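You operate a simulated robot arm through the tools that you are given. There is no shell and no other tool. Be economical: measure what you need, move in short steps, check, and stop when the job is done.

Carry out the task below with a simulated robot arm. There is one attempt and no reset: what you move stays moved.

JOB
Dust the dull spot on the chest, polish it with the pad and close the tin.
Fine: duster and pad go back. A coat counts when it lies all over at full strength: go over it till it gets no stronger. What is to be rubbed or washed off counts as gone when no trace of it is left.

It is judged by the outcome, as a careful person would: the job done as asked, and still so three seconds after it is handed in. It fails if anything else is knocked over, pushed out of place, dropped, spilled or broken.

ROBOT AND FRAMES
A 7-joint arm with a two-finger parallel gripper, fixed in place. Base frame: the origin is at the foot of the arm, x ahead of it, y to its left, z up; the work surface is at about z = 0.6. Units: m, rad, N and s.
With the tool pointing down near the work surface it reaches from about 0.16 to 0.66 m from the base axis. Its first joint turns from -1.152 to 1.152 rad. Payload 1.57 kg.
The TCP is the grasp point between the finger pads, 0.03 m short of the fingertips. In the tool frame z runs along the fingers and y along their closing line. Largest opening 0.11 m; finger width 0.024, thickness 0.012; the body of the gripper, 0.048 by 0.112 m, starts 0.078 m behind the TCP.
Orientation is told as [roll, pitch, yaw] about the base's x, y, z axes, in that order, counted from this pose: with the fingers straight down and closing along the base's y, the tool's x points along the base's -x, its y along +y and its z along -z.

CONTROLS
- The arm moves only by the tool send_rows. Its argument "commands" is a list of rows, each an object of numbers (a shift or turn left out is 0, a gripper value left out holds the last): "tx", "ty", "tz": the shift along the tool's x, y, z in cm; "ax", "ay", "az": the turn, a rotation vector about the tool's x, y, z in degrees; "hand": the gripper command, from -1 (fully open) to 1 (shut), values between in proportion. In form: [{"tx": .., "ty": .., "tz": .., "ax": .., "ay": .., "az": .., "hand": ..}, ...]. A call has 1 to 12 rows; each row shifts and turns the commanded pose from where the row before left it, along the tool's axes as they then stand. Rows are played at 5 a second. More than 0.05 m and 0.15 rad between two rows, or a gripper value outside its range, and nothing of the call is played. A pose out of reach is approached as far as the arm can. The call stops where the force on the tool passes 40 N (or 10 N more than at its start, if that is more) or the arm is blocked; 0.2 s more then pass. The fingers move at their own pace (about 0.108 m/s each) and stop on an object; they squeeze with about 32 N. The grip force told is the motor's: it shows also when the fingers shut on nothing. Time passes only in rows, and 0.2 s behind the last, so rows that do not move let the fingers close. It gives the time, the measured TCP pose, the force on the tool (base axes), the opening and the grip force at its end, in the units of the frame above (readings bear some noise), with the torque about the TCP (base axes, N m) and any sound that the robot's microphone picked up.
- Cameras (640 x 400 px; columns grow to the right, rows downward): "scene" is fixed at [0.1541, -0.3943, 1.3875]; the picture's right is [0.83, -0.56, 0.00], its down [-0.41, -0.62, -0.67] and it looks along [0.37, 0.56, -0.74] (base axes); focal length 321 px, centre (320, 200). "wrist" rides on the gripper at [0.07, 0.016, -0.141] in the tool frame; the picture's right is [-0.23, 0.97, 0.00], its down [-0.86, -0.20, -0.48] and it looks along [-0.47, -0.11, 0.88] (tool axes); focal length 222 px, centre (320, 200). There is no depth. A picture from a camera that has moved, and an enlarged one, comes with that camera's place and axes in the base frame and with its lens.
- capture(camera): a new picture of that camera. It takes no simulated time.
- zoom(camera, box): a new picture of the part [left, top, right, bottom] of that camera's present view, enlarged. It takes no simulated time.
- close_job(): hands the job in; it is judged then, once.

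Work in short steps. Places have to be worked out from the pictures, the camera data and where the tool is seen: move nearer, look again, correct. Check each grasp and each placing, and mend what went wrong. You have 120 turns and 84 pictures in all, those below and enlarged ones among them. Open the gripper and draw the arm clear of the work before you hand the job in, unless the task says otherwise; then end with one line.

The tools are called after "Emit:" by a JSON object that holds its "fn" and its "kwargs". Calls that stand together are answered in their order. send_rows: Moves the arm, as the interface text tells. Its arguments: {"type":"object","properties":{"commands":{"type":"array","items":{"type":"object","properties":{"tx":{"type":"number"},"ty":{"type":"number"},"tz":{"type":"number"},"ax":{"type":"number"},"ay":{"type":"number"},"az":{"type":"number"},"hand":{"type":"number"}}}}},"required":["commands"]} The other tools are called the same way: capture (camera) takes a picture; zoom (camera, box) takes an enlarged picture of a part of a camera's view; close_job () hands the job in.

At the start:

```text
time_s: 0.0
eef_pos: [0.4143, 0.1024, 0.8602]
orientation: [-0.001, -0.001, 0.0]
wrist_force: [0.2, -0.1, -0.1]
wrist_torque: [0.01, -0.02, -0.01]
opening: 0.1098
grip_force: 0.1
```

scene: 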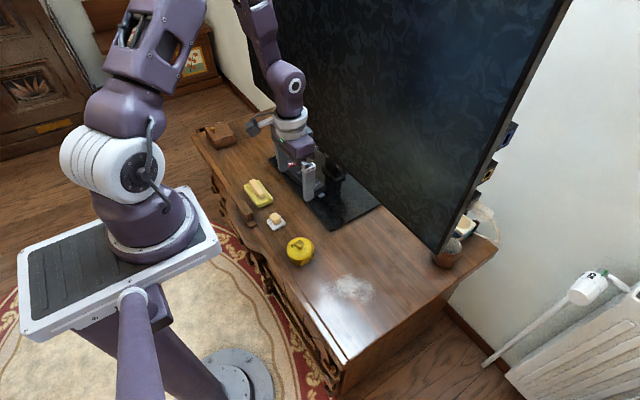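
wrist: 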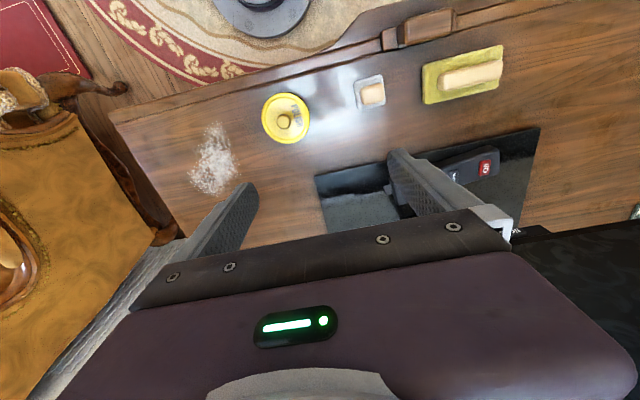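

I start by enlarging the view of the chest top to identify the duster, pad and tin.

Emit:
{"fn": "zoom", "kwargs": {"camera": "scene", "box": [190, 110, 390, 310]}}

Emit:
{"fn": "zoom", "kwargs": {"camera": "wrist", "box": [180, 0, 520, 210]}}

Emit:
{"fn": "zoom", "kwargs": {"camera": "scene", "box": [280, 220, 480, 345]}}

```text
2.00 times, centred on (290, 210) of scene
camera zoom: at [0.1541, -0.3943, 1.3875], right [0.83, -0.56, 0.0], down [-0.41, -0.62, -0.67], along [0.37, 0.56, -0.74], focal length 642 px, centre (380, 180)
```

zoom: 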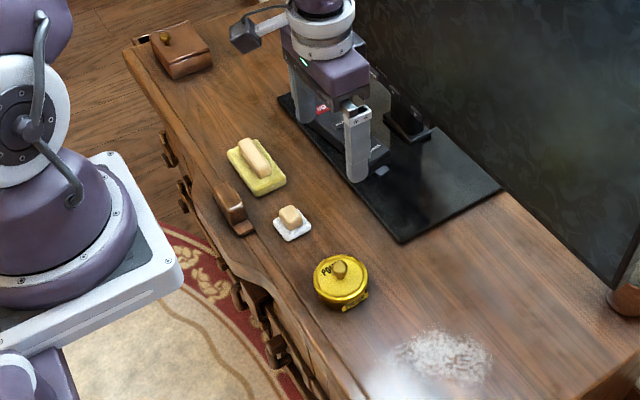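

```text
1.88 times, centred on (350, 105) of wrist
camera zoom: at [0.3436, 0.1194, 1.002], right [0.23, 0.97, 0.0], down [0.86, -0.2, 0.48], along [0.47, -0.11, -0.88], focal length 418 px, centre (264, 379)
```

zoom: 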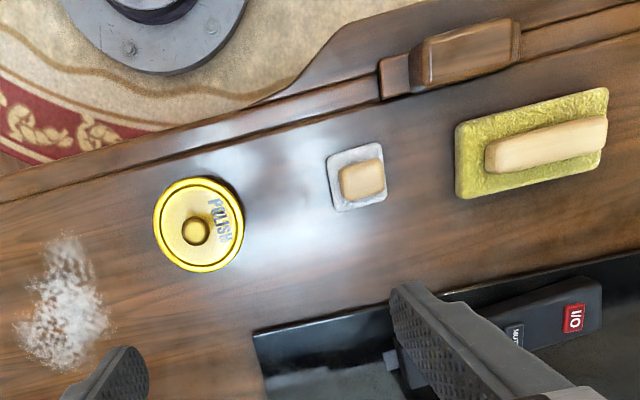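

```text
3.20 times, centred on (380, 282) of scene
camera zoom: at [0.1541, -0.3943, 1.3875], right [0.83, -0.56, 0.0], down [-0.41, -0.62, -0.67], along [0.37, 0.56, -0.74], focal length 1026 px, centre (128, -64)
```

zoom: 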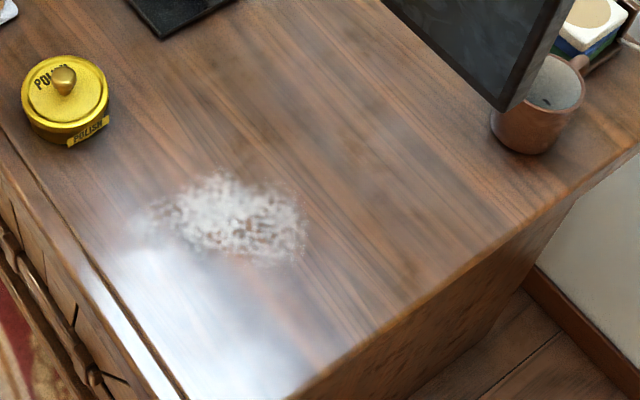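

The tin (lid with knob) is near (0.385, 0.053, 0.66), the pad near (0.383, 0.193), the duster near (0.389, 0.326) with its handle along y, and the dust spot near (0.44, -0.108). I move above the duster and begin turning the gripper to close along x.

Emit:
{"fn": "send_rows", "kwargs": {"commands": [{"tx": 0.42, "ty": 3.73, "tz": 1.5}, {"tx": 0.42, "ty": 3.73, "tz": 1.5}, {"tx": 0.42, "ty": 3.73, "tz": 1.5}, {"tx": 0.42, "ty": 3.73, "tz": 1.5}, {"tx": 0.42, "ty": 3.73, "tz": 1.5}, {"tx": 0.42, "ty": 3.73, "tz": 1.5}, {"az": -8.2}, {"az": -8.2}, {"az": -8.2}, {"az": -8.2}, {"az": -8.2}, {"az": -8.2}]}}

Emit:
{"fn": "send_rows", "kwargs": {"commands": [{"az": -8.2}, {"az": -8.2}, {"az": -8.2}, {"az": -8.2}, {"az": -8.0}, {}]}}

Emit:
{"fn": "capture", "kwargs": {"camera": "wrist"}}

Emit:
{"fn": "capture", "kwargs": {"camera": "scene"}}

```text
time_s: 2.6
eef_pos: [0.389, 0.3281, 0.7697]
orientation: [0.001, -0.001, 0.862]
wrist_force: [0.3, 0.2, 0.1]
wrist_torque: [-0.03, -0.03, -0.02]
opening: 0.1098
grip_force: 0.0
```

```text
time_s: 4.0
eef_pos: [0.3882, 0.3274, 0.7696]
orientation: [0.0, 0.001, 1.573]
wrist_force: [-0.2, -0.2, 0.5]
wrist_torque: [0.0, -0.02, 0.01]
opening: 0.1099
grip_force: 0.0
```

```text
78 pictures are left
camera wrist: at [0.372, 0.2575, 0.9121], right [-0.97, 0.23, 0.0], down [0.2, 0.86, 0.48], along [0.11, 0.47, -0.88], focal length 222 px, centre (320, 200)
```

wrist: 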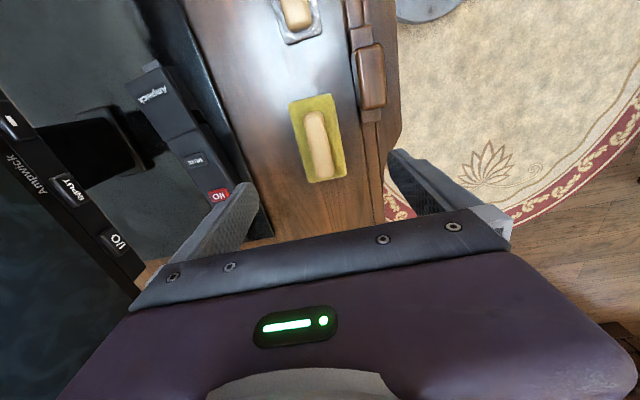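

```text
77 pictures are left
```

scene: 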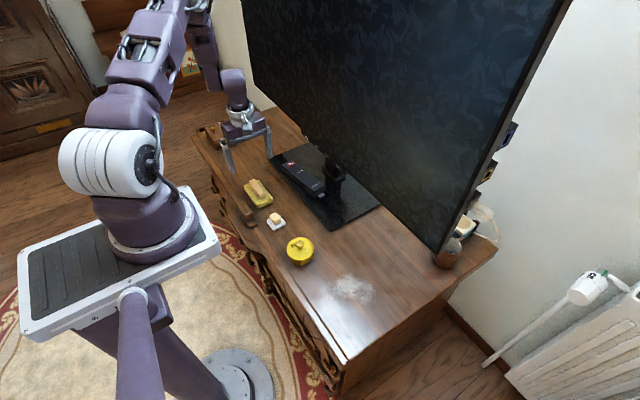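

The duster handle measures at (0.391, 0.33), slewed about 4° from y. I align, narrow the fingers and go down to z≈0.66.

Emit:
{"fn": "send_rows", "kwargs": {"commands": [{"az": 4.5, "ty": -0.25, "hand": -0.1}, {"tz": 3}, {"tz": 3}, {"tz": 3}, {"tz": 2}, {}]}}

Emit:
{"fn": "capture", "kwargs": {"camera": "wrist"}}

Emit:
{"fn": "zoom", "kwargs": {"camera": "scene", "box": [210, 140, 310, 220]}}

```text
time_s: 5.4
eef_pos: [0.3924, 0.326, 0.6603]
orientation: [0.0, -0.001, 1.492]
wrist_force: [-1.4, 1.7, -0.3]
wrist_torque: [-0.02, 0.0, 0.01]
opening: 0.0606
grip_force: 0.1
```

```text
76 pictures are left
camera wrist: at [0.3692, 0.258, 0.8014], right [-0.95, 0.3, 0.0], down [0.27, 0.84, 0.48], along [0.14, 0.46, -0.88], focal length 222 px, centre (320, 200)
```

wrist: 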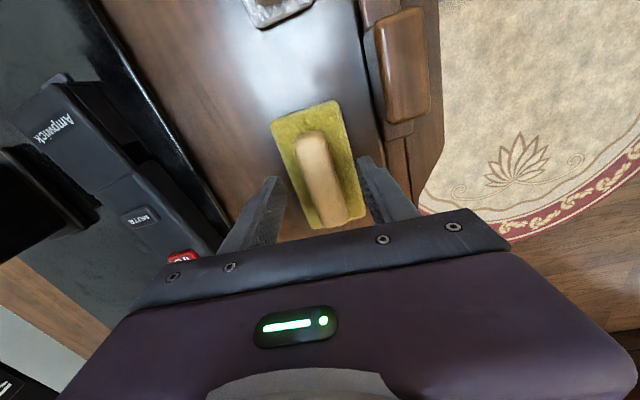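

```text
5.00 times, centred on (260, 180) of scene
camera zoom: at [0.1541, -0.3943, 1.3875], right [0.83, -0.56, 0.0], down [-0.41, -0.62, -0.67], along [0.37, 0.56, -0.74], focal length 1604 px, centre (620, 300)
```

zoom: 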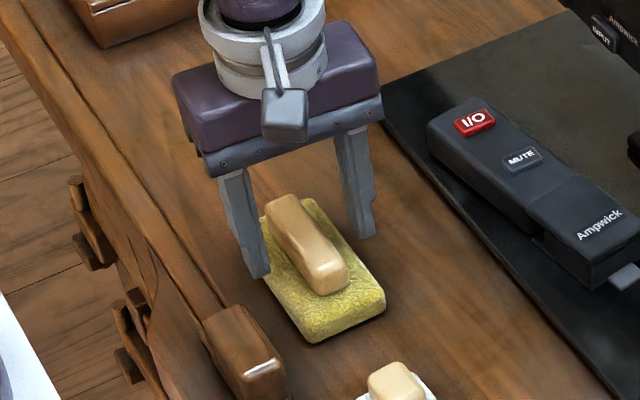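

Fingers straddle the handle. I nudge 0.4 cm toward -x and descend carefully watching the force.

Emit:
{"fn": "send_rows", "kwargs": {"commands": [{"ty": 0.4}, {"tz": 0.4}, {"tz": 0.4}, {"tz": 0.3}, {}]}}

Emit:
{"fn": "zoom", "kwargs": {"camera": "scene", "box": [210, 140, 310, 220]}}

```text
time_s: 6.8
eef_pos: [0.3904, 0.3285, 0.6505]
orientation: [-0.005, -0.003, 1.491]
wrist_force: [1.2, -5.2, 15.7]
wrist_torque: [-0.31, -0.45, -0.17]
opening: 0.0618
grip_force: 0.7
stopped in row 5: the force on the tool passed its limit at 41 N (the readings are from after the stop); the commanded pose is now the measured one
```

```text
5.00 times, centred on (260, 180) of scene
camera zoom: at [0.1539, -0.3946, 1.3874], right [0.83, -0.56, 0.0], down [-0.41, -0.62, -0.67], along [0.37, 0.56, -0.74], focal length 1604 px, centre (620, 300)
```

zoom: 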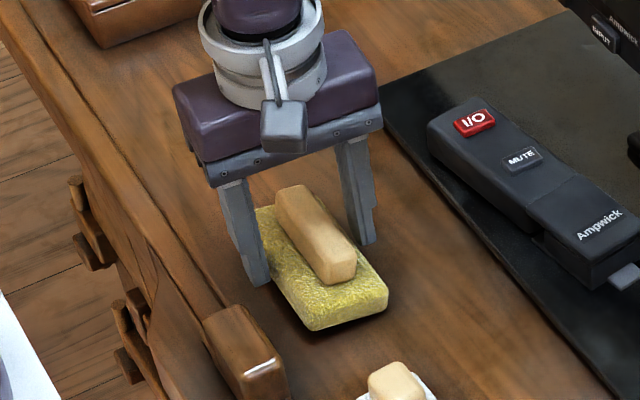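

Fingertips touch the slab top at about z 0.62. I back off 0.3 cm and close on the handle.

Emit:
{"fn": "send_rows", "kwargs": {"commands": [{"tz": -0.3}, {"ty": 0.2}, {"hand": 1}, {"hand": 1}, {"hand": 1}, {"hand": 1}]}}

Emit:
{"fn": "zoom", "kwargs": {"camera": "scene", "box": [210, 140, 310, 220]}}

```text
time_s: 8.2
eef_pos: [0.3881, 0.3289, 0.6535]
orientation: [-0.003, -0.001, 1.491]
wrist_force: [-0.4, 0.4, -0.2]
wrist_torque: [0.06, 0.06, -0.05]
opening: 0.0232
grip_force: 32.1
```

```text
5.00 times, centred on (260, 180) of scene
camera zoom: at [0.1541, -0.3943, 1.3875], right [0.83, -0.56, 0.0], down [-0.41, -0.62, -0.67], along [0.37, 0.56, -0.74], focal length 1604 px, centre (620, 300)
```

zoom: 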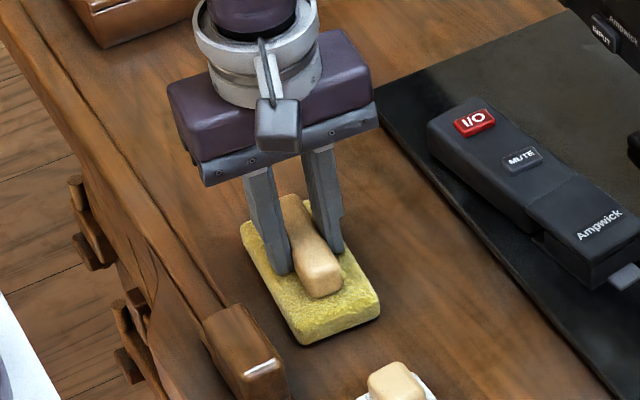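

Handle is gripped (0.023 m). I lift 10 cm and carry it over to the dull spot.

Emit:
{"fn": "send_rows", "kwargs": {"commands": [{"tz": -3}, {"tz": -3.5}, {"tz": -3.5}]}}

Emit:
{"fn": "send_rows", "kwargs": {"commands": [{"tx": 4.31, "ty": -0.87}, {"tx": 4.31, "ty": -0.87}, {"tx": 4.31, "ty": -0.87}, {"tx": 4.31, "ty": -0.87}, {"tx": 4.31, "ty": -0.87}, {"tx": 4.31, "ty": -0.87}, {"tx": 4.31, "ty": -0.87}, {"tx": 4.31, "ty": -0.87}, {"tx": 4.31, "ty": -0.87}, {"tx": 4.31, "ty": -0.87}, {}]}}

Emit:
{"fn": "capture", "kwargs": {"camera": "scene"}}

Emit:
{"fn": "capture", "kwargs": {"camera": "wrist"}}

```text
time_s: 8.9
eef_pos: [0.3867, 0.3287, 0.7553]
orientation: [-0.004, -0.002, 1.49]
wrist_force: [0.0, 0.5, -0.6]
wrist_torque: [-0.01, 0.01, -0.01]
opening: 0.0
grip_force: 20.8
```

```text
time_s: 11.3
eef_pos: [0.4407, -0.1104, 0.7497]
orientation: [-0.003, -0.002, 1.493]
wrist_force: [-0.5, 0.1, -0.7]
wrist_torque: [0.05, 0.02, -0.01]
opening: 0.0003
grip_force: 21.3
```

```text
72 pictures are left
```

scene: 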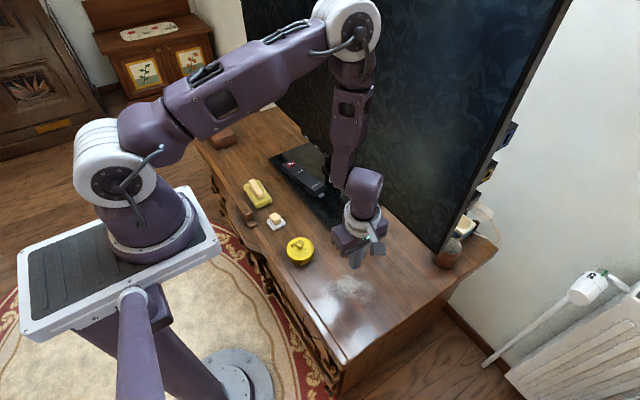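

```text
71 pictures are left
camera wrist: at [0.4187, -0.1788, 0.8921], right [-0.95, 0.3, 0.0], down [0.26, 0.84, 0.48], along [0.15, 0.46, -0.88], focal length 222 px, centre (320, 200)
```

wrist: 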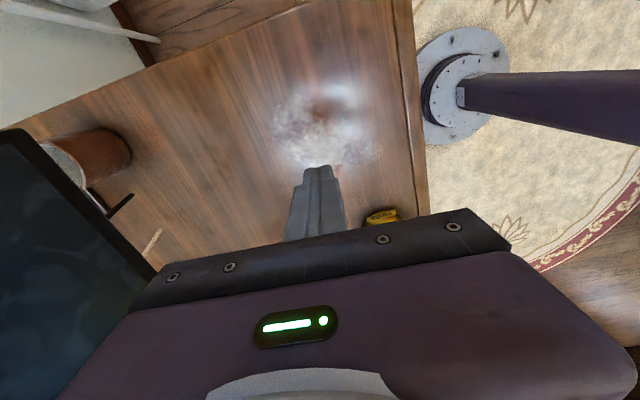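

The handle slipped out during the lift; the duster is still at its place. I go back, and look at how it lies.

Emit:
{"fn": "send_rows", "kwargs": {"commands": [{"tx": -4.31, "ty": 0.87, "hand": -0.3}, {"tx": -4.31, "ty": 0.87}, {"tx": -4.31, "ty": 0.87}, {"tx": -4.31, "ty": 0.87}, {"tx": -4.31, "ty": 0.87}, {"tx": -4.31, "ty": 0.87}, {"tx": -4.31, "ty": 0.87}, {"tx": -4.31, "ty": 0.87}, {"tx": -4.31, "ty": 0.87}, {"tx": -4.31, "ty": 0.87}, {}]}}

Emit:
{"fn": "capture", "kwargs": {"camera": "wrist"}}

Emit:
{"fn": "zoom", "kwargs": {"camera": "scene", "box": [235, 165, 295, 213]}}

```text
time_s: 13.8
eef_pos: [0.388, 0.3305, 0.7525]
orientation: [-0.002, -0.003, 1.491]
wrist_force: [-0.1, 0.3, 0.1]
wrist_torque: [0.03, 0.02, 0.0]
opening: 0.0715
grip_force: 0.1
```

```text
70 pictures are left
camera wrist: at [0.3647, 0.2614, 0.8942], right [-0.95, 0.3, 0.0], down [0.27, 0.84, 0.48], along [0.15, 0.46, -0.88], focal length 222 px, centre (320, 200)
```

wrist: 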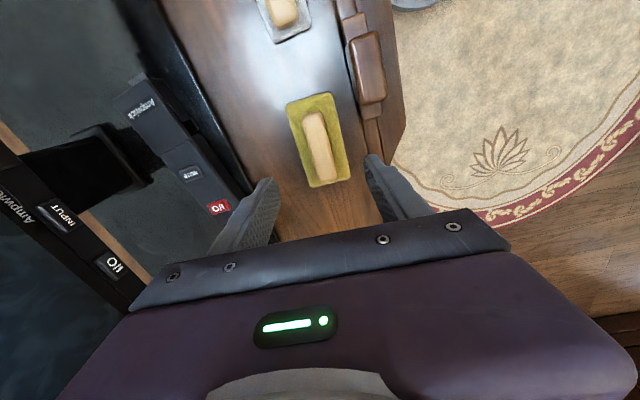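

```text
8.33 times, centred on (265, 189) of scene
camera zoom: at [0.1541, -0.3943, 1.3875], right [0.83, -0.55, 0.0], down [-0.41, -0.62, -0.67], along [0.37, 0.56, -0.74], focal length 2673 px, centre (778, 292)
```

zoom: 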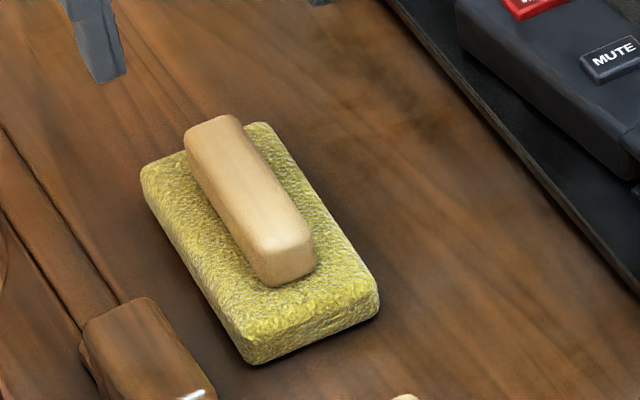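

The duster lies undisturbed, aligned with the gripper. I narrow to ~0.042 m, descend and this time grip with the fingertips right down at the slab.

Emit:
{"fn": "send_rows", "kwargs": {"commands": [{"hand": 0.24}, {"tz": 3}, {"tz": 3}, {"tz": 3}, {"tz": 0.8, "tx": 0.2}, {"tz": 0.2}, {}]}}

Emit:
{"fn": "zoom", "kwargs": {"camera": "scene", "box": [235, 165, 295, 213]}}

```text
time_s: 15.3
eef_pos: [0.3905, 0.3262, 0.6531]
orientation: [-0.003, -0.002, 1.493]
wrist_force: [0.4, 0.1, 0.1]
wrist_torque: [-0.01, 0.03, 0.04]
opening: 0.042
grip_force: 0.0
```

```text
8.33 times, centred on (265, 189) of scene
camera zoom: at [0.1541, -0.3943, 1.3875], right [0.83, -0.56, 0.0], down [-0.41, -0.62, -0.67], along [0.37, 0.56, -0.74], focal length 2673 px, centre (778, 292)
```

zoom: 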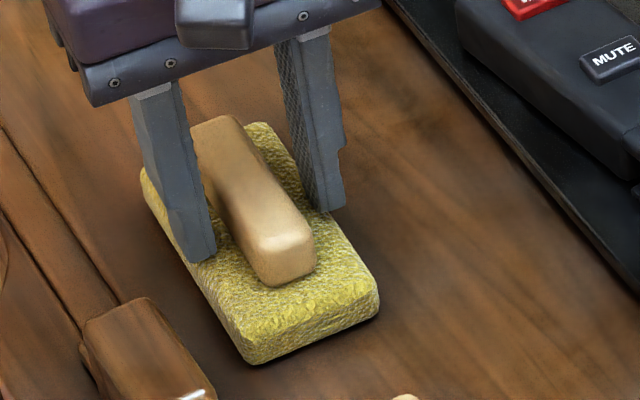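

Well centred, no contact yet. I lower in 2 mm steps until contact shows.

Emit:
{"fn": "send_rows", "kwargs": {"commands": [{"tz": 0.2, "ty": 0.2}, {"tz": 0.2}, {}]}}

```text
time_s: 15.9
eef_pos: [0.3884, 0.326, 0.6518]
orientation: [-0.008, -0.001, 1.49]
wrist_force: [-0.7, -5.0, 14.6]
wrist_torque: [-0.1, 0.39, 0.12]
opening: 0.0423
grip_force: 0.8
stopped in row 2: the force on the tool passed its limit at 49 N (the readings are from after the stop); the commanded pose is now the measured one
```

Contact with the slab at z≈0.652. I ease off slightly, close, and then lift slowly in small steps to test the hold.

Emit:
{"fn": "send_rows", "kwargs": {"commands": [{"tz": -0.05}, {"hand": 1}, {"hand": 1}, {"hand": 1}, {"hand": 1}, {"hand": 1}]}}

Emit:
{"fn": "send_rows", "kwargs": {"commands": [{"tz": -0.3}, {"tz": -0.3}, {"tz": -0.3}, {"tz": -0.3}]}}

Emit:
{"fn": "zoom", "kwargs": {"camera": "scene", "box": [235, 165, 295, 213]}}

```text
time_s: 17.3
eef_pos: [0.3883, 0.3268, 0.6521]
orientation: [-0.008, -0.004, 1.491]
wrist_force: [7.0, 4.7, 26.5]
wrist_torque: [0.29, 0.03, 0.21]
opening: 0.0229
grip_force: 32.0
```

```text
time_s: 18.3
eef_pos: [0.3893, 0.3268, 0.6631]
orientation: [-0.006, -0.002, 1.491]
wrist_force: [0.1, 0.2, -1.4]
wrist_torque: [0.0, 0.0, 0.0]
opening: 0.0228
grip_force: 31.9
```

```text
8.33 times, centred on (265, 189) of scene
camera zoom: at [0.1541, -0.3943, 1.3875], right [0.83, -0.56, 0.0], down [-0.41, -0.62, -0.67], along [0.37, 0.56, -0.74], focal length 2673 px, centre (778, 292)
```

zoom: 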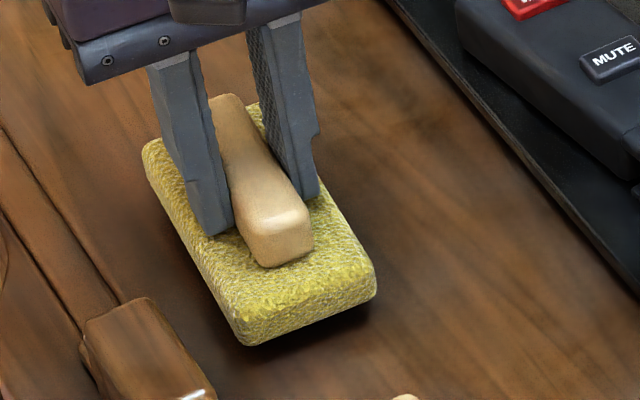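

Now it lifts with the hand. I raise it gently further and check that the opening holds.

Emit:
{"fn": "send_rows", "kwargs": {"commands": [{"tz": -0.7}, {"tz": -1}, {"tz": -1}, {"tz": -1.2}, {"tz": -1.2}, {"tz": -1.2}, {"tz": -1}, {"tz": -0.7}, {}]}}

Emit:
{"fn": "send_rows", "kwargs": {"commands": [{"tx": 1, "ty": -0.2}, {"tx": 2, "ty": -0.4}, {"tx": 3, "ty": -0.6}, {"tx": 3, "ty": -0.6}, {"tx": 3, "ty": -0.6}, {"tx": 2, "ty": -0.4}, {"tx": 1, "ty": -0.2}, {}]}}

Emit:
{"fn": "capture", "kwargs": {"camera": "wrist"}}

```text
time_s: 20.3
eef_pos: [0.3877, 0.3266, 0.7448]
orientation: [-0.006, -0.003, 1.49]
wrist_force: [0.5, -0.5, 0.1]
wrist_torque: [0.01, 0.01, 0.0]
opening: 0.0233
grip_force: 31.7
```

```text
time_s: 22.1
eef_pos: [0.4038, 0.175, 0.7442]
orientation: [-0.007, -0.001, 1.491]
wrist_force: [0.0, 0.9, -1.3]
wrist_torque: [-0.02, 0.0, -0.01]
opening: 0.0231
grip_force: 32.3
```

```text
66 pictures are left
camera wrist: at [0.3815, 0.1066, 0.8862], right [-0.95, 0.3, -0.01], down [0.26, 0.84, 0.48], along [0.15, 0.46, -0.88], focal length 222 px, centre (320, 200)
```

wrist: 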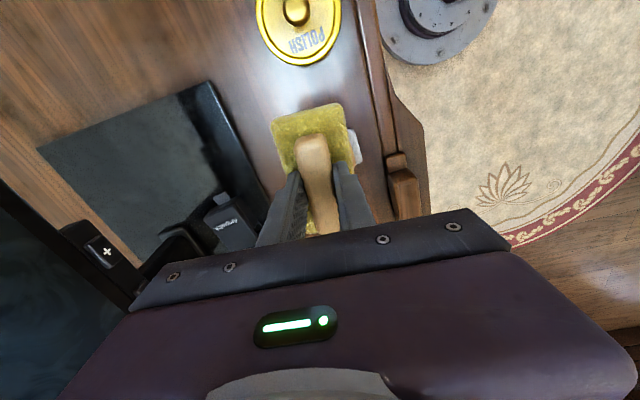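

Holding well. Carry on to the spot at about (0.44, -0.108).

Emit:
{"fn": "send_rows", "kwargs": {"commands": [{"tx": 1.5, "ty": -0.3}, {"tx": 3, "ty": -0.63}, {"tx": 3, "ty": -0.63}, {"tx": 3.2, "ty": -0.67}, {"tx": 3.2, "ty": -0.67}, {"tx": 3.2, "ty": -0.67}, {"tx": 3, "ty": -0.63}, {"tx": 3, "ty": -0.63}, {"tx": 3, "ty": -0.63}, {"tx": 1.8, "ty": -0.4}, {}]}}

Emit:
{"fn": "send_rows", "kwargs": {"commands": [{"tz": 1.5}, {"tz": 2.5}, {"tz": 2}, {"tz": 1.5}, {"tz": 0.7}, {}]}}

Emit:
{"fn": "zoom", "kwargs": {"camera": "scene", "box": [280, 220, 480, 345]}}

Emit:
{"fn": "capture", "kwargs": {"camera": "wrist"}}

```text
time_s: 24.5
eef_pos: [0.441, -0.1066, 0.7452]
orientation: [-0.006, -0.002, 1.491]
wrist_force: [-0.5, 0.8, -1.3]
wrist_torque: [-0.01, 0.0, -0.02]
opening: 0.0232
grip_force: 31.8
```

```text
time_s: 25.9
eef_pos: [0.4409, -0.1075, 0.6622]
orientation: [-0.007, -0.001, 1.49]
wrist_force: [-0.2, -1.0, -0.6]
wrist_torque: [0.0, 0.01, -0.01]
opening: 0.0233
grip_force: 31.8
```

```text
3.20 times, centred on (380, 282) of scene
camera zoom: at [0.1541, -0.3943, 1.3875], right [0.83, -0.56, 0.0], down [-0.41, -0.62, -0.67], along [0.37, 0.56, -0.74], focal length 1026 px, centre (128, -64)
```

zoom: 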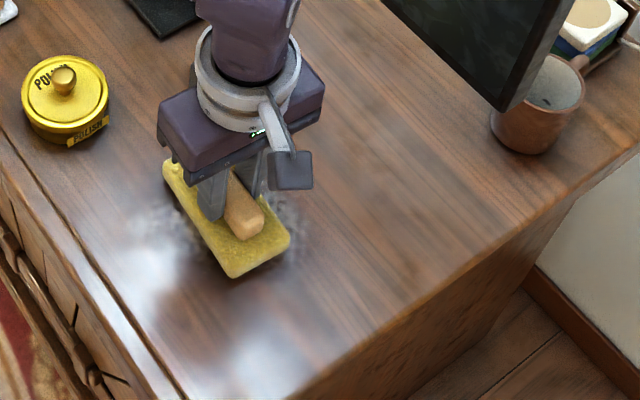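

```text
64 pictures are left
camera wrist: at [0.4182, -0.176, 0.8029], right [-0.95, 0.3, -0.01], down [0.26, 0.84, 0.48], along [0.15, 0.46, -0.88], focal length 222 px, centre (320, 200)
```

wrist: 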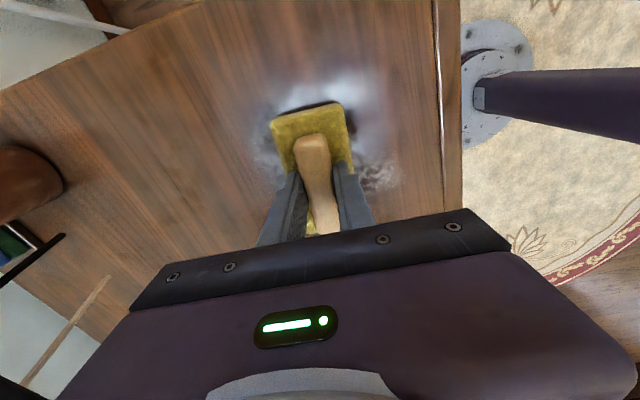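

Duster hovers over the spot ~1 cm up. I lower to light contact.

Emit:
{"fn": "send_rows", "kwargs": {"commands": [{"tz": 0.5}, {"tz": 0.3}, {"tz": 0.15}, {}]}}

```text
time_s: 26.9
eef_pos: [0.4425, -0.1072, 0.6528]
orientation: [-0.006, -0.001, 1.491]
wrist_force: [0.0, -1.8, 8.5]
wrist_torque: [0.2, 0.23, -0.04]
opening: 0.0229
grip_force: 31.8
```

Light contact, 8.5 N. I stroke along x over the spot and back.

Emit:
{"fn": "send_rows", "kwargs": {"commands": [{"ty": -1.5, "tx": -0.12}, {"ty": -1.5, "tx": -0.12}, {"ty": -1.5, "tx": -0.12}, {"ty": -1.2, "tx": -0.1}, {"ty": 1.5, "tx": 0.12}, {"ty": 2, "tx": 0.16}, {"ty": 2, "tx": 0.16}, {"ty": 2, "tx": 0.16}, {"ty": 2, "tx": 0.16}, {"ty": 2, "tx": 0.16}, {}]}}

Emit:
{"fn": "zoom", "kwargs": {"camera": "scene", "box": [280, 220, 480, 345]}}

```text
time_s: 29.3
eef_pos: [0.3849, -0.1086, 0.6526]
orientation: [-0.009, -0.002, 1.49]
wrist_force: [12.0, -2.1, 27.1]
wrist_torque: [0.0, -0.06, 0.03]
opening: 0.0231
grip_force: 31.7
```

```text
3.20 times, centred on (380, 282) of scene
camera zoom: at [0.154, -0.3943, 1.3875], right [0.83, -0.56, 0.0], down [-0.41, -0.62, -0.67], along [0.37, 0.56, -0.74], focal length 1026 px, centre (128, -64)
```

zoom: 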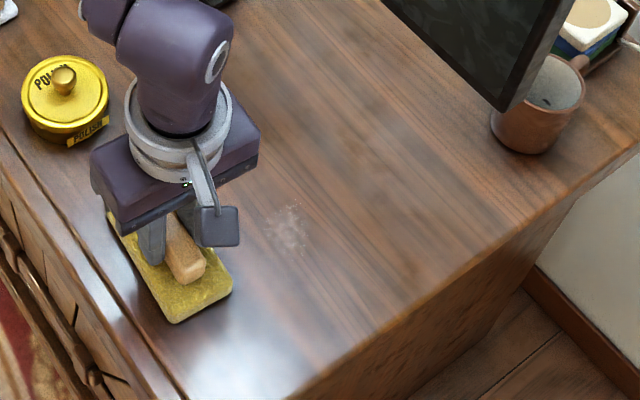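

Most of the dust is off; a residue is left around (0.475, -0.145). I shift 2 cm to -y, ease the pressure slightly, and stroke again.

Emit:
{"fn": "send_rows", "kwargs": {"commands": [{"tx": 1.9, "ty": -0.16, "tz": -0.06}, {"ty": -2, "tx": -0.16}, {"ty": -2, "tx": -0.16}, {"ty": -2, "tx": -0.16}, {"ty": -2, "tx": -0.16}, {"ty": -2, "tx": -0.16}, {"ty": -2, "tx": -0.16}, {"ty": -0.8, "tx": -0.06}, {"ty": 2, "tx": 0.16}, {"ty": 2, "tx": 0.16}, {"ty": 1, "tx": 0.08}, {}]}}

Emit:
{"fn": "send_rows", "kwargs": {"commands": [{"ty": -2, "tx": -0.16}, {"ty": -2, "tx": -0.16}, {"ty": -1, "tx": -0.08}, {"ty": 2, "tx": 0.16}, {"ty": 2, "tx": 0.16}, {"ty": 2, "tx": 0.16}, {"ty": 2, "tx": 0.16}, {"ty": 2, "tx": 0.16}, {"ty": 2, "tx": 0.16}, {"ty": 1, "tx": 0.08}, {}]}}

Emit:
{"fn": "zoom", "kwargs": {"camera": "scene", "box": [280, 220, 480, 345]}}

```text
time_s: 31.9
eef_pos: [0.4596, -0.1271, 0.6531]
orientation: [-0.004, -0.002, 1.491]
wrist_force: [-0.5, -0.1, -1.3]
wrist_torque: [0.03, 0.01, 0.01]
opening: 0.0231
grip_force: 32.2
```

```text
time_s: 34.3
eef_pos: [0.3815, -0.1272, 0.6532]
orientation: [-0.007, -0.002, 1.49]
wrist_force: [0.6, -0.2, -0.2]
wrist_torque: [-0.01, 0.0, -0.01]
opening: 0.0232
grip_force: 32.1
```

```text
3.20 times, centred on (380, 282) of scene
camera zoom: at [0.1541, -0.3943, 1.3875], right [0.83, -0.56, 0.0], down [-0.41, -0.62, -0.67], along [0.37, 0.56, -0.74], focal length 1026 px, centre (128, -64)
```

zoom: 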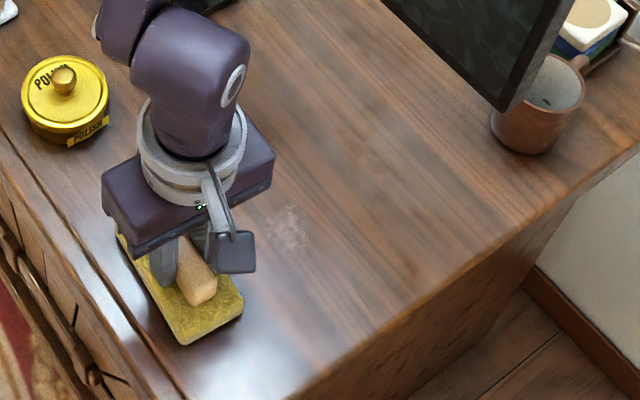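

Pressure was lost (no force reading). I press down 1 mm and stroke again.

Emit:
{"fn": "send_rows", "kwargs": {"commands": [{"tz": 0.1}, {"ty": -2, "tx": -0.16}, {"ty": -2, "tx": -0.16}, {"ty": -2, "tx": -0.16}, {}]}}

Emit:
{"fn": "send_rows", "kwargs": {"commands": [{"ty": -2, "tx": -0.16}, {"ty": -2, "tx": -0.16}, {"ty": -2, "tx": -0.16}, {"ty": -1, "tx": -0.08}, {"ty": 2, "tx": 0.16}, {"ty": 2, "tx": 0.16}, {"ty": 1, "tx": 0.08}, {}]}}

```text
time_s: 35.5
eef_pos: [0.4419, -0.1289, 0.6519]
orientation: [-0.005, -0.001, 1.493]
wrist_force: [-0.9, 0.4, 1.0]
wrist_torque: [-0.14, 0.15, -0.04]
opening: 0.0231
grip_force: 32.1
```

```text
time_s: 37.3
eef_pos: [0.4618, -0.1281, 0.6527]
orientation: [-0.007, -0.003, 1.49]
wrist_force: [6.1, 0.3, 14.8]
wrist_torque: [-0.05, 0.06, 0.04]
opening: 0.023
grip_force: 32.2
```

Contact is restored (15 N). A few more strokes and then back to the near side to look.

Emit:
{"fn": "send_rows", "kwargs": {"commands": [{"ty": -2, "tx": -0.16}, {"ty": -2, "tx": -0.16}, {"ty": -1, "tx": -0.08}, {"ty": 2, "tx": 0.16}, {"ty": 2, "tx": 0.16}, {"ty": 2, "tx": 0.16}, {"ty": 2, "tx": 0.16}, {"ty": 2, "tx": 0.16}, {"ty": 2, "tx": 0.16}, {"ty": 2, "tx": 0.16}, {}]}}

Emit:
{"fn": "zoom", "kwargs": {"camera": "scene", "box": [280, 220, 480, 345]}}

```text
time_s: 39.1
eef_pos: [0.4178, -0.1269, 0.652]
orientation: [-0.011, -0.001, 1.491]
wrist_force: [-2.4, 2.9, 11.3]
wrist_torque: [0.27, 0.46, 0.0]
opening: 0.0232
grip_force: 32.4
stopped in row 9: the force on the tool passed its limit at 42 N (the readings are from after the stop); the commanded pose is now the measured one
```

```text
3.20 times, centred on (380, 282) of scene
camera zoom: at [0.1539, -0.3943, 1.3875], right [0.83, -0.56, 0.0], down [-0.41, -0.62, -0.67], along [0.37, 0.56, -0.74], focal length 1026 px, centre (128, -64)
```

zoom: 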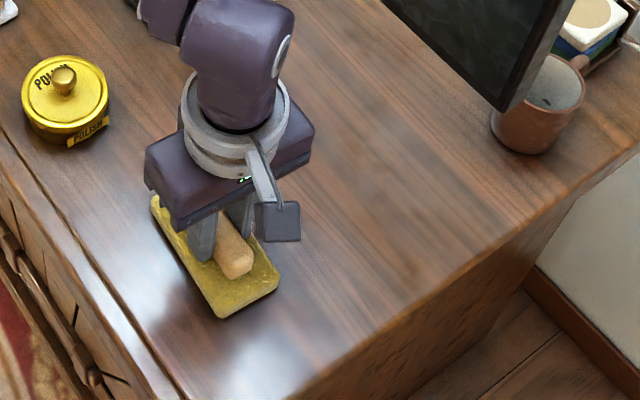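

The visible area looks clean now. One stroke to the near side with eased pressure, then lift and inspect.

Emit:
{"fn": "send_rows", "kwargs": {"commands": [{"tz": -0.03, "ty": 1.5, "tx": 0.12}, {"ty": 1.5, "tx": 0.12}, {"ty": 1, "tx": 0.08}, {"ty": -1.5, "tx": -0.12}, {"ty": -1.5, "tx": -0.12}, {"tx": -2, "ty": 0.16}, {"ty": 1.5, "tx": 0.12}, {"ty": 1.5, "tx": 0.12}, {}]}}

Emit:
{"fn": "send_rows", "kwargs": {"commands": [{"tz": -1}, {"tz": -2}, {"tz": -3}, {"tz": -2.5}, {"tx": -2}, {"tx": -3}, {"tx": -3}, {"tx": -3}, {"tx": -3}, {"tx": -2}, {}]}}

Emit:
{"fn": "zoom", "kwargs": {"camera": "scene", "box": [310, 250, 410, 320]}}

Emit:
{"fn": "capture", "kwargs": {"camera": "wrist"}}

```text
time_s: 41.1
eef_pos: [0.3783, -0.1063, 0.652]
orientation: [-0.014, -0.002, 1.492]
wrist_force: [8.2, 0.2, 17.9]
wrist_torque: [-0.04, 0.14, 0.03]
opening: 0.0232
grip_force: 32.2
```

```text
time_s: 43.5
eef_pos: [0.3896, 0.0531, 0.7366]
orientation: [-0.01, -0.002, 1.489]
wrist_force: [0.4, -0.3, -1.5]
wrist_torque: [0.01, 0.01, 0.03]
opening: 0.023
grip_force: 31.7
```

```text
5.71 times, centred on (360, 285) of scene
camera zoom: at [0.1541, -0.3943, 1.3875], right [0.83, -0.56, 0.0], down [-0.41, -0.62, -0.67], along [0.37, 0.56, -0.74], focal length 1833 px, centre (91, -286)
```

zoom: 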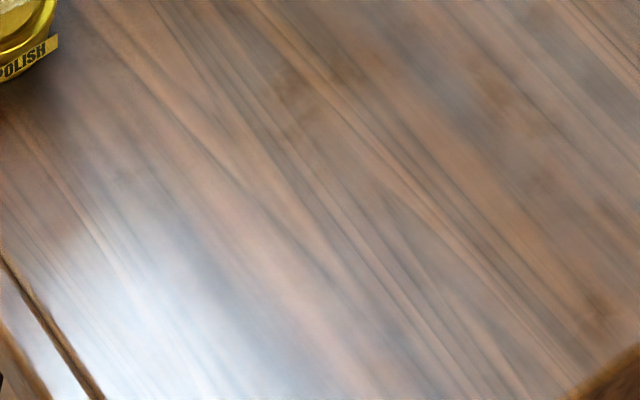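

```text
59 pictures are left
camera wrist: at [0.3651, -0.0153, 0.8783], right [-0.95, 0.3, -0.01], down [0.26, 0.84, 0.48], along [0.15, 0.46, -0.88], focal length 222 px, centre (320, 200)
```

wrist: 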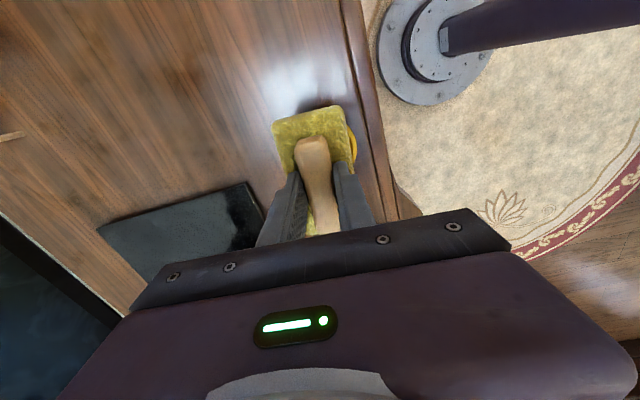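

No trace of dust remains. I carry the duster back to (0.388, 0.327).

Emit:
{"fn": "send_rows", "kwargs": {"commands": [{"tx": -1.5, "ty": 0.12}, {"tx": -3, "ty": 0.24}, {"tx": -3.3, "ty": 0.27}, {"tx": -3.3, "ty": 0.27}, {"tx": -3.3, "ty": 0.27}, {"tx": -3.3, "ty": 0.27}, {"tx": -3.3, "ty": 0.27}, {"tx": -3, "ty": 0.27}, {"tx": -2, "ty": 0.18}, {"tx": -1.3, "ty": 0.12}, {}]}}

Emit:
{"fn": "send_rows", "kwargs": {"commands": [{"tz": 1.5}, {"tz": 2.5}, {"tz": 2}, {"tz": 1.3}, {"tz": 0.6}, {}]}}

```text
time_s: 45.9
eef_pos: [0.3895, 0.3254, 0.7367]
orientation: [-0.012, -0.002, 1.489]
wrist_force: [0.0, -0.1, -0.7]
wrist_torque: [0.01, -0.02, 0.01]
opening: 0.0232
grip_force: 32.2
```

```text
time_s: 47.3
eef_pos: [0.3881, 0.3277, 0.6584]
orientation: [-0.013, -0.002, 1.49]
wrist_force: [0.3, -0.1, 0.1]
wrist_torque: [0.01, -0.02, 0.02]
opening: 0.0231
grip_force: 31.8
```

Directly over its place, 6 mm up; I lower to contact, open, and rise.

Emit:
{"fn": "send_rows", "kwargs": {"commands": [{"tz": 0.3}, {"tz": 0.25}, {}]}}

Emit:
{"fn": "send_rows", "kwargs": {"commands": [{"hand": 0.24}, {}, {"tz": -1}, {"tz": -2}, {"tz": -3}, {"tz": -3}]}}

Emit:
{"fn": "capture", "kwargs": {"camera": "scene"}}

```text
time_s: 48.1
eef_pos: [0.3896, 0.3281, 0.6527]
orientation: [-0.011, -0.001, 1.491]
wrist_force: [-0.4, -0.4, -0.1]
wrist_torque: [-0.01, 0.0, 0.0]
opening: 0.0233
grip_force: 32.2
```

```text
time_s: 49.5
eef_pos: [0.3877, 0.326, 0.7425]
orientation: [-0.011, 0.001, 1.489]
wrist_force: [-0.4, -1.1, 0.3]
wrist_torque: [-0.02, -0.01, -0.01]
opening: 0.042
grip_force: 0.0
```

```text
58 pictures are left
```

scene: 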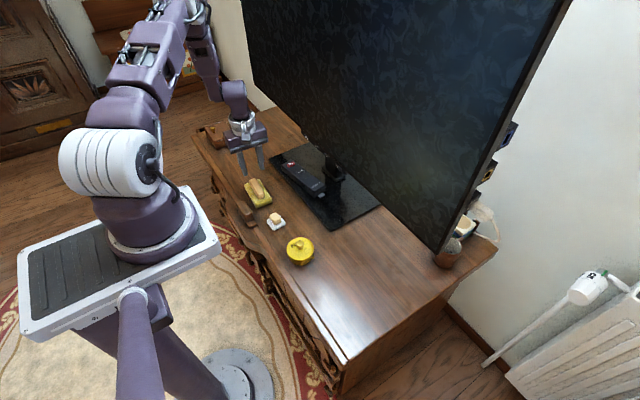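

Duster is back in its place. Now I go over the tin to look at its knob, levelling the tool meanwhile.

Emit:
{"fn": "send_rows", "kwargs": {"commands": [{"ay": -0.63, "tz": -2}, {"tx": 3.4, "ty": -0.24}, {"tx": 3.4, "ty": -0.24}, {"tx": 3.4, "ty": -0.24}, {"tx": 3.4, "ty": -0.24}, {"tx": 3.4, "ty": -0.24}, {"tx": 3.4, "ty": -0.24}, {"tx": 3.4, "ty": -0.24}, {"tx": 3.4, "ty": -0.24}, {}]}}

Emit:
{"fn": "capture", "kwargs": {"camera": "wrist"}}

Emit:
{"fn": "zoom", "kwargs": {"camera": "scene", "box": [255, 200, 335, 270]}}

```text
time_s: 51.7
eef_pos: [0.3855, 0.055, 0.7607]
orientation: [-0.011, -0.013, 1.493]
wrist_force: [0.5, 0.6, 0.7]
wrist_torque: [0.01, 0.03, -0.01]
opening: 0.0416
grip_force: 0.0
```

```text
57 pictures are left
camera wrist: at [0.3612, -0.0159, 0.9004], right [-0.95, 0.3, -0.01], down [0.26, 0.83, 0.49], along [0.16, 0.47, -0.87], focal length 222 px, centre (320, 200)
```

wrist: 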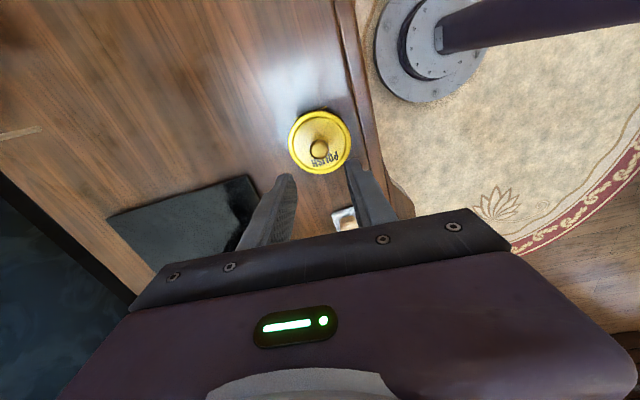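

```text
5.71 times, centred on (295, 235) of scene
camera zoom: at [0.1541, -0.3944, 1.3875], right [0.83, -0.56, 0.0], down [-0.41, -0.62, -0.67], along [0.37, 0.56, -0.74], focal length 1833 px, centre (463, 0)
```

zoom: 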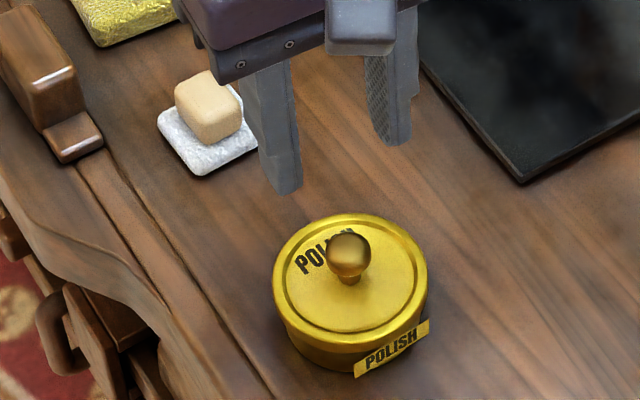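

Knob measures at (0.384, 0.0515), lid top about z 0.637. I re-level the tool (the right axes this time), align and go down to TCP z≈0.69.

Emit:
{"fn": "send_rows", "kwargs": {"commands": [{"ax": -0.63, "ay": 0.75, "tx": 0.36, "ty": 0.12}, {"tz": 3}, {"tz": 2.5}, {"tz": 1.3}, {}]}}

Emit:
{"fn": "zoom", "kwargs": {"camera": "scene", "box": [255, 200, 335, 270]}}

Emit:
{"fn": "capture", "kwargs": {"camera": "wrist"}}

```text
time_s: 52.9
eef_pos: [0.3853, 0.0493, 0.691]
orientation: [0.001, 0.0, 1.491]
wrist_force: [-0.1, 0.8, 0.6]
wrist_torque: [-0.03, 0.0, -0.02]
opening: 0.0418
grip_force: 0.1
```

```text
5.71 times, centred on (295, 235) of scene
camera zoom: at [0.1541, -0.3943, 1.3875], right [0.83, -0.56, 0.0], down [-0.41, -0.62, -0.67], along [0.37, 0.56, -0.74], focal length 1833 px, centre (463, 0)
```

zoom: 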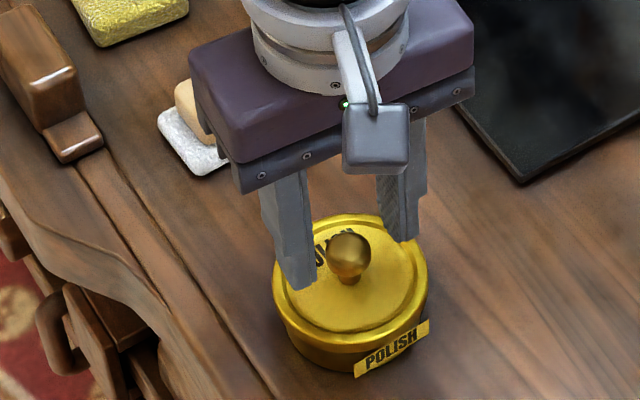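

```text
54 pictures are left
camera wrist: at [0.3626, -0.0187, 0.8331], right [-0.95, 0.3, 0.0], down [0.27, 0.84, 0.48], along [0.15, 0.46, -0.88], focal length 222 px, centre (320, 200)
```

wrist: 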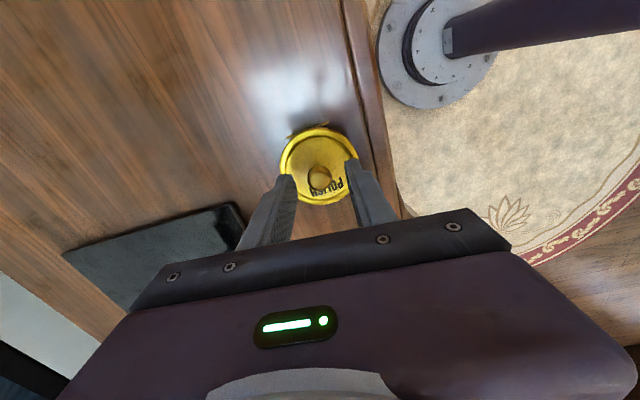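

Well aligned. I continue down in small steps until the fingertips are just over the lid.

Emit:
{"fn": "send_rows", "kwargs": {"commands": [{"tz": 0.8, "tx": -0.15}, {"tz": 0.5}, {"tz": 0.3}, {"tz": 0.2}, {}]}}

Emit:
{"fn": "zoom", "kwargs": {"camera": "scene", "box": [265, 215, 325, 270]}}

```text
time_s: 54.1
eef_pos: [0.3854, 0.0508, 0.6729]
orientation: [0.0, 0.0, 1.49]
wrist_force: [-0.6, 0.3, -0.1]
wrist_torque: [-0.02, -0.01, 0.0]
opening: 0.0419
grip_force: 0.1
```

```text
7.27 times, centred on (295, 242) of scene
camera zoom: at [0.1541, -0.3943, 1.3875], right [0.83, -0.56, 0.0], down [-0.41, -0.62, -0.67], along [0.37, 0.56, -0.74], focal length 2333 px, centre (502, -109)
```

zoom: 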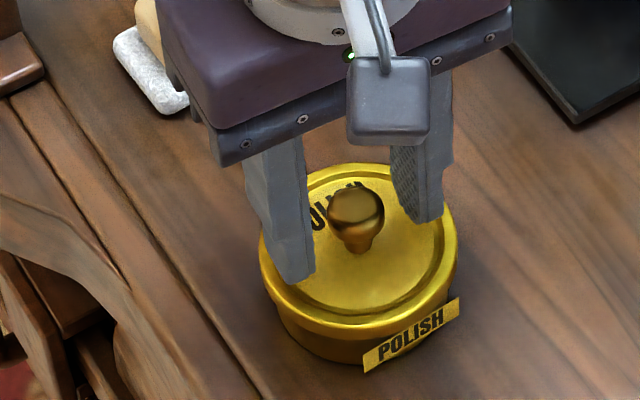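

Still free; fingertips are at the knob's head. Two more 2 mm steps.

Emit:
{"fn": "send_rows", "kwargs": {"commands": [{"tz": 0.2}, {"tz": 0.2}, {"tz": 0.1}, {}]}}

```text
time_s: 55.1
eef_pos: [0.3848, 0.0514, 0.668]
orientation: [0.001, 0.001, 1.491]
wrist_force: [0.2, -0.3, 0.2]
wrist_torque: [0.01, 0.01, 0.01]
opening: 0.0418
grip_force: 0.0
```

No contact at tip z 0.638, which is low enough around the knob. Close and check.

Emit:
{"fn": "send_rows", "kwargs": {"commands": [{"hand": 1}, {}, {}, {}]}}

Emit:
{"fn": "zoom", "kwargs": {"camera": "scene", "box": [265, 215, 325, 270]}}

```text
time_s: 56.1
eef_pos: [0.3845, 0.0518, 0.668]
orientation: [0.002, 0.001, 1.49]
wrist_force: [1.3, -0.2, -0.7]
wrist_torque: [0.0, -0.01, -0.02]
opening: 0.0203
grip_force: 32.1
heard: snap
```

```text
7.27 times, centred on (295, 242) of scene
camera zoom: at [0.1541, -0.3943, 1.3875], right [0.83, -0.56, 0.0], down [-0.41, -0.62, -0.67], along [0.37, 0.56, -0.74], focal length 2333 px, centre (502, -109)
```

zoom: 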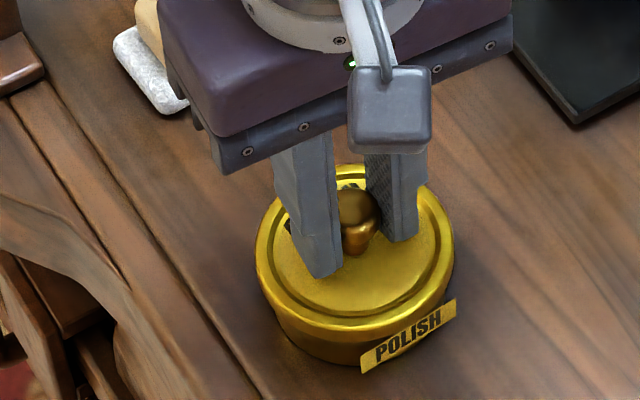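

A snap was heard (lid latch perhaps). Knob is held at 0.020 m; I lift slowly straight up.

Emit:
{"fn": "send_rows", "kwargs": {"commands": [{"tz": -0.2}, {"tz": -0.3}, {"tz": -0.4}, {"tz": -0.5}, {"tz": -0.6}, {}]}}

Emit:
{"fn": "zoom", "kwargs": {"camera": "scene", "box": [265, 215, 325, 270]}}

```text
time_s: 57.5
eef_pos: [0.3833, 0.0509, 0.6885]
orientation: [0.0, 0.002, 1.49]
wrist_force: [-0.4, -0.9, -1.2]
wrist_torque: [0.02, -0.02, 0.0]
opening: 0.0201
grip_force: 32.1
```

```text
7.27 times, centred on (295, 242) of scene
camera zoom: at [0.1541, -0.3943, 1.3875], right [0.83, -0.56, 0.0], down [-0.41, -0.62, -0.67], along [0.37, 0.56, -0.74], focal length 2333 px, centre (502, -109)
```

zoom: 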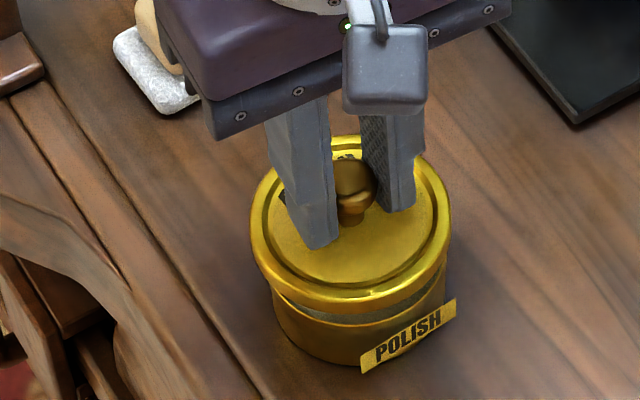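

The lid comes off cleanly and the tin stays. I raise it more and carry it to (0.485, 0.01).

Emit:
{"fn": "send_rows", "kwargs": {"commands": [{"tz": -1}, {"tz": -1.5}, {"tz": -1}, {"tx": 0.4, "ty": -1.3}, {"tx": 0.8, "ty": -2.5}, {"tx": 0.8, "ty": -2.5}, {"tx": 0.8, "ty": -2.5}, {"tx": 0.5, "ty": -1.5}, {}, {"tz": 1.5}, {"tz": 1.5}, {}]}}

Emit:
{"fn": "capture", "kwargs": {"camera": "wrist"}}

Emit:
{"fn": "zoom", "kwargs": {"camera": "scene", "box": [265, 190, 385, 280]}}

```text
time_s: 60.1
eef_pos: [0.4853, 0.0096, 0.6932]
orientation: [-0.001, 0.0, 1.488]
wrist_force: [0.3, 1.3, 0.2]
wrist_torque: [0.03, 0.02, 0.0]
opening: 0.0205
grip_force: 31.9
```

```text
50 pictures are left
camera wrist: at [0.4629, -0.0581, 0.8345], right [-0.95, 0.3, 0.0], down [0.27, 0.84, 0.48], along [0.15, 0.46, -0.88], focal length 222 px, centre (320, 200)
```

wrist: 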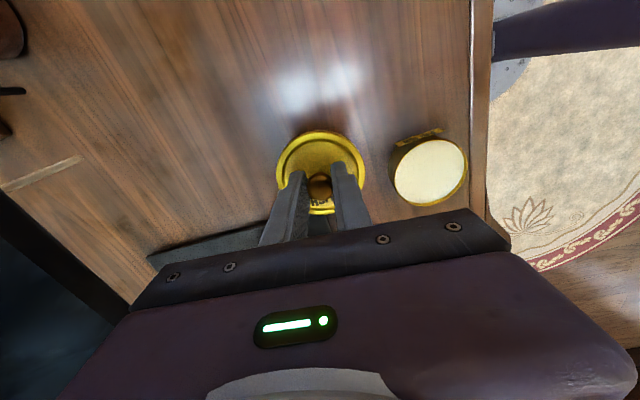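

```text
4.44 times, centred on (325, 235) of scene
camera zoom: at [0.1541, -0.3943, 1.3875], right [0.83, -0.56, 0.0], down [-0.41, -0.62, -0.67], along [0.37, 0.56, -0.74], focal length 1426 px, centre (298, 44)
```

zoom: 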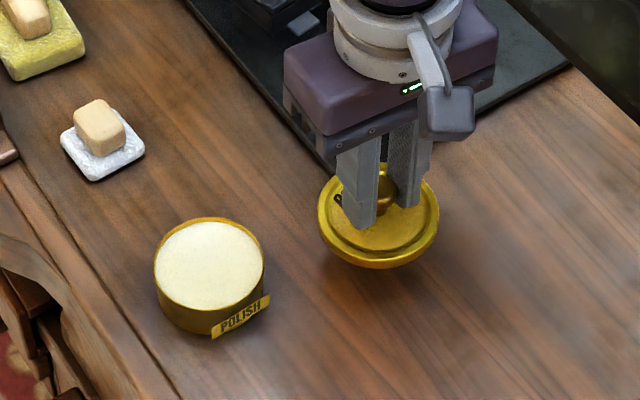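

The tin is open, full of polish. Lower the lid to the wood gently.

Emit:
{"fn": "send_rows", "kwargs": {"commands": [{"tz": 1.5}, {"tz": 1}, {"tz": 0.5}, {"tz": 0.3}, {"tz": 0.3}, {}]}}

Emit:
{"fn": "zoom", "kwargs": {"camera": "scene", "box": [305, 200, 385, 260]}}

```text
time_s: 61.5
eef_pos: [0.4847, 0.0091, 0.6563]
orientation: [0.002, 0.0, 1.49]
wrist_force: [-1.1, 0.0, 0.0]
wrist_torque: [0.0, 0.01, -0.01]
opening: 0.0199
grip_force: 31.6
```

```text
6.67 times, centred on (345, 230) of scene
camera zoom: at [0.1541, -0.3943, 1.3875], right [0.83, -0.56, 0.0], down [-0.41, -0.62, -0.67], along [0.37, 0.56, -0.74], focal length 2138 px, centre (153, 0)
```

zoom: 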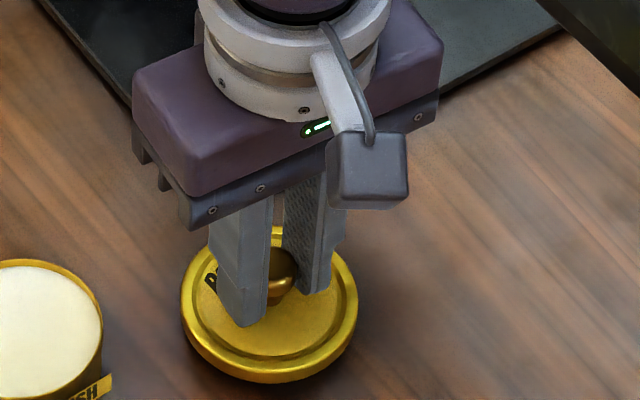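

Still a bit above the wood. Continue in 2–3 mm steps.

Emit:
{"fn": "send_rows", "kwargs": {"commands": [{"tz": 0.3}, {"tz": 0.2}, {"tz": 0.2}, {"tz": 0.2}, {}]}}

Emit:
{"fn": "zoom", "kwargs": {"camera": "scene", "box": [305, 200, 385, 260]}}

```text
time_s: 62.7
eef_pos: [0.4847, 0.0101, 0.647]
orientation: [0.0, 0.0, 1.491]
wrist_force: [0.2, -0.8, -0.3]
wrist_torque: [-0.01, -0.02, 0.04]
opening: 0.0198
grip_force: 32.3
```

```text
6.67 times, centred on (345, 230) of scene
camera zoom: at [0.1541, -0.3943, 1.3875], right [0.83, -0.56, 0.0], down [-0.41, -0.62, -0.67], along [0.37, 0.56, -0.74], focal length 2138 px, centre (153, 0)
```

zoom: 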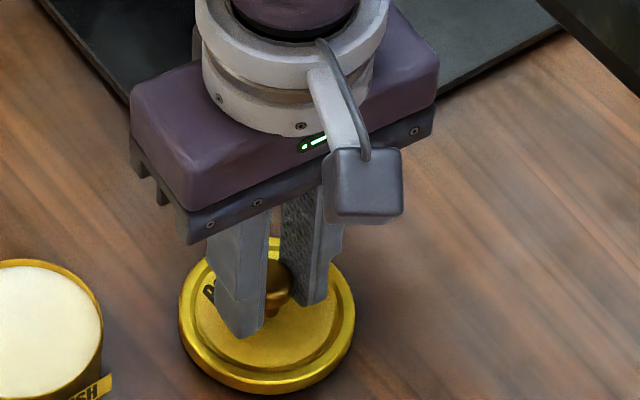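

Emit:
{"fn": "send_rows", "kwargs": {"commands": [{"tz": 0.2}, {"tz": 0.15}, {"tz": 0.15}, {}]}}

```text
time_s: 63.7
eef_pos: [0.485, 0.0111, 0.6439]
orientation: [0.001, 0.0, 1.491]
wrist_force: [-0.3, 0.2, -0.6]
wrist_torque: [-0.02, 0.0, -0.01]
opening: 0.0202
grip_force: 31.8
```

Not clearly in contact yet; a couple more millimetre steps.

Emit:
{"fn": "send_rows", "kwargs": {"commands": [{"tz": 0.1}, {"tz": 0.1}, {}]}}

```text
time_s: 64.5
eef_pos: [0.4851, 0.0107, 0.6424]
orientation: [0.0, 0.003, 1.49]
wrist_force: [-6.5, -0.8, 36.0]
wrist_torque: [0.05, 0.15, 0.01]
opening: 0.0199
grip_force: 32.1
```

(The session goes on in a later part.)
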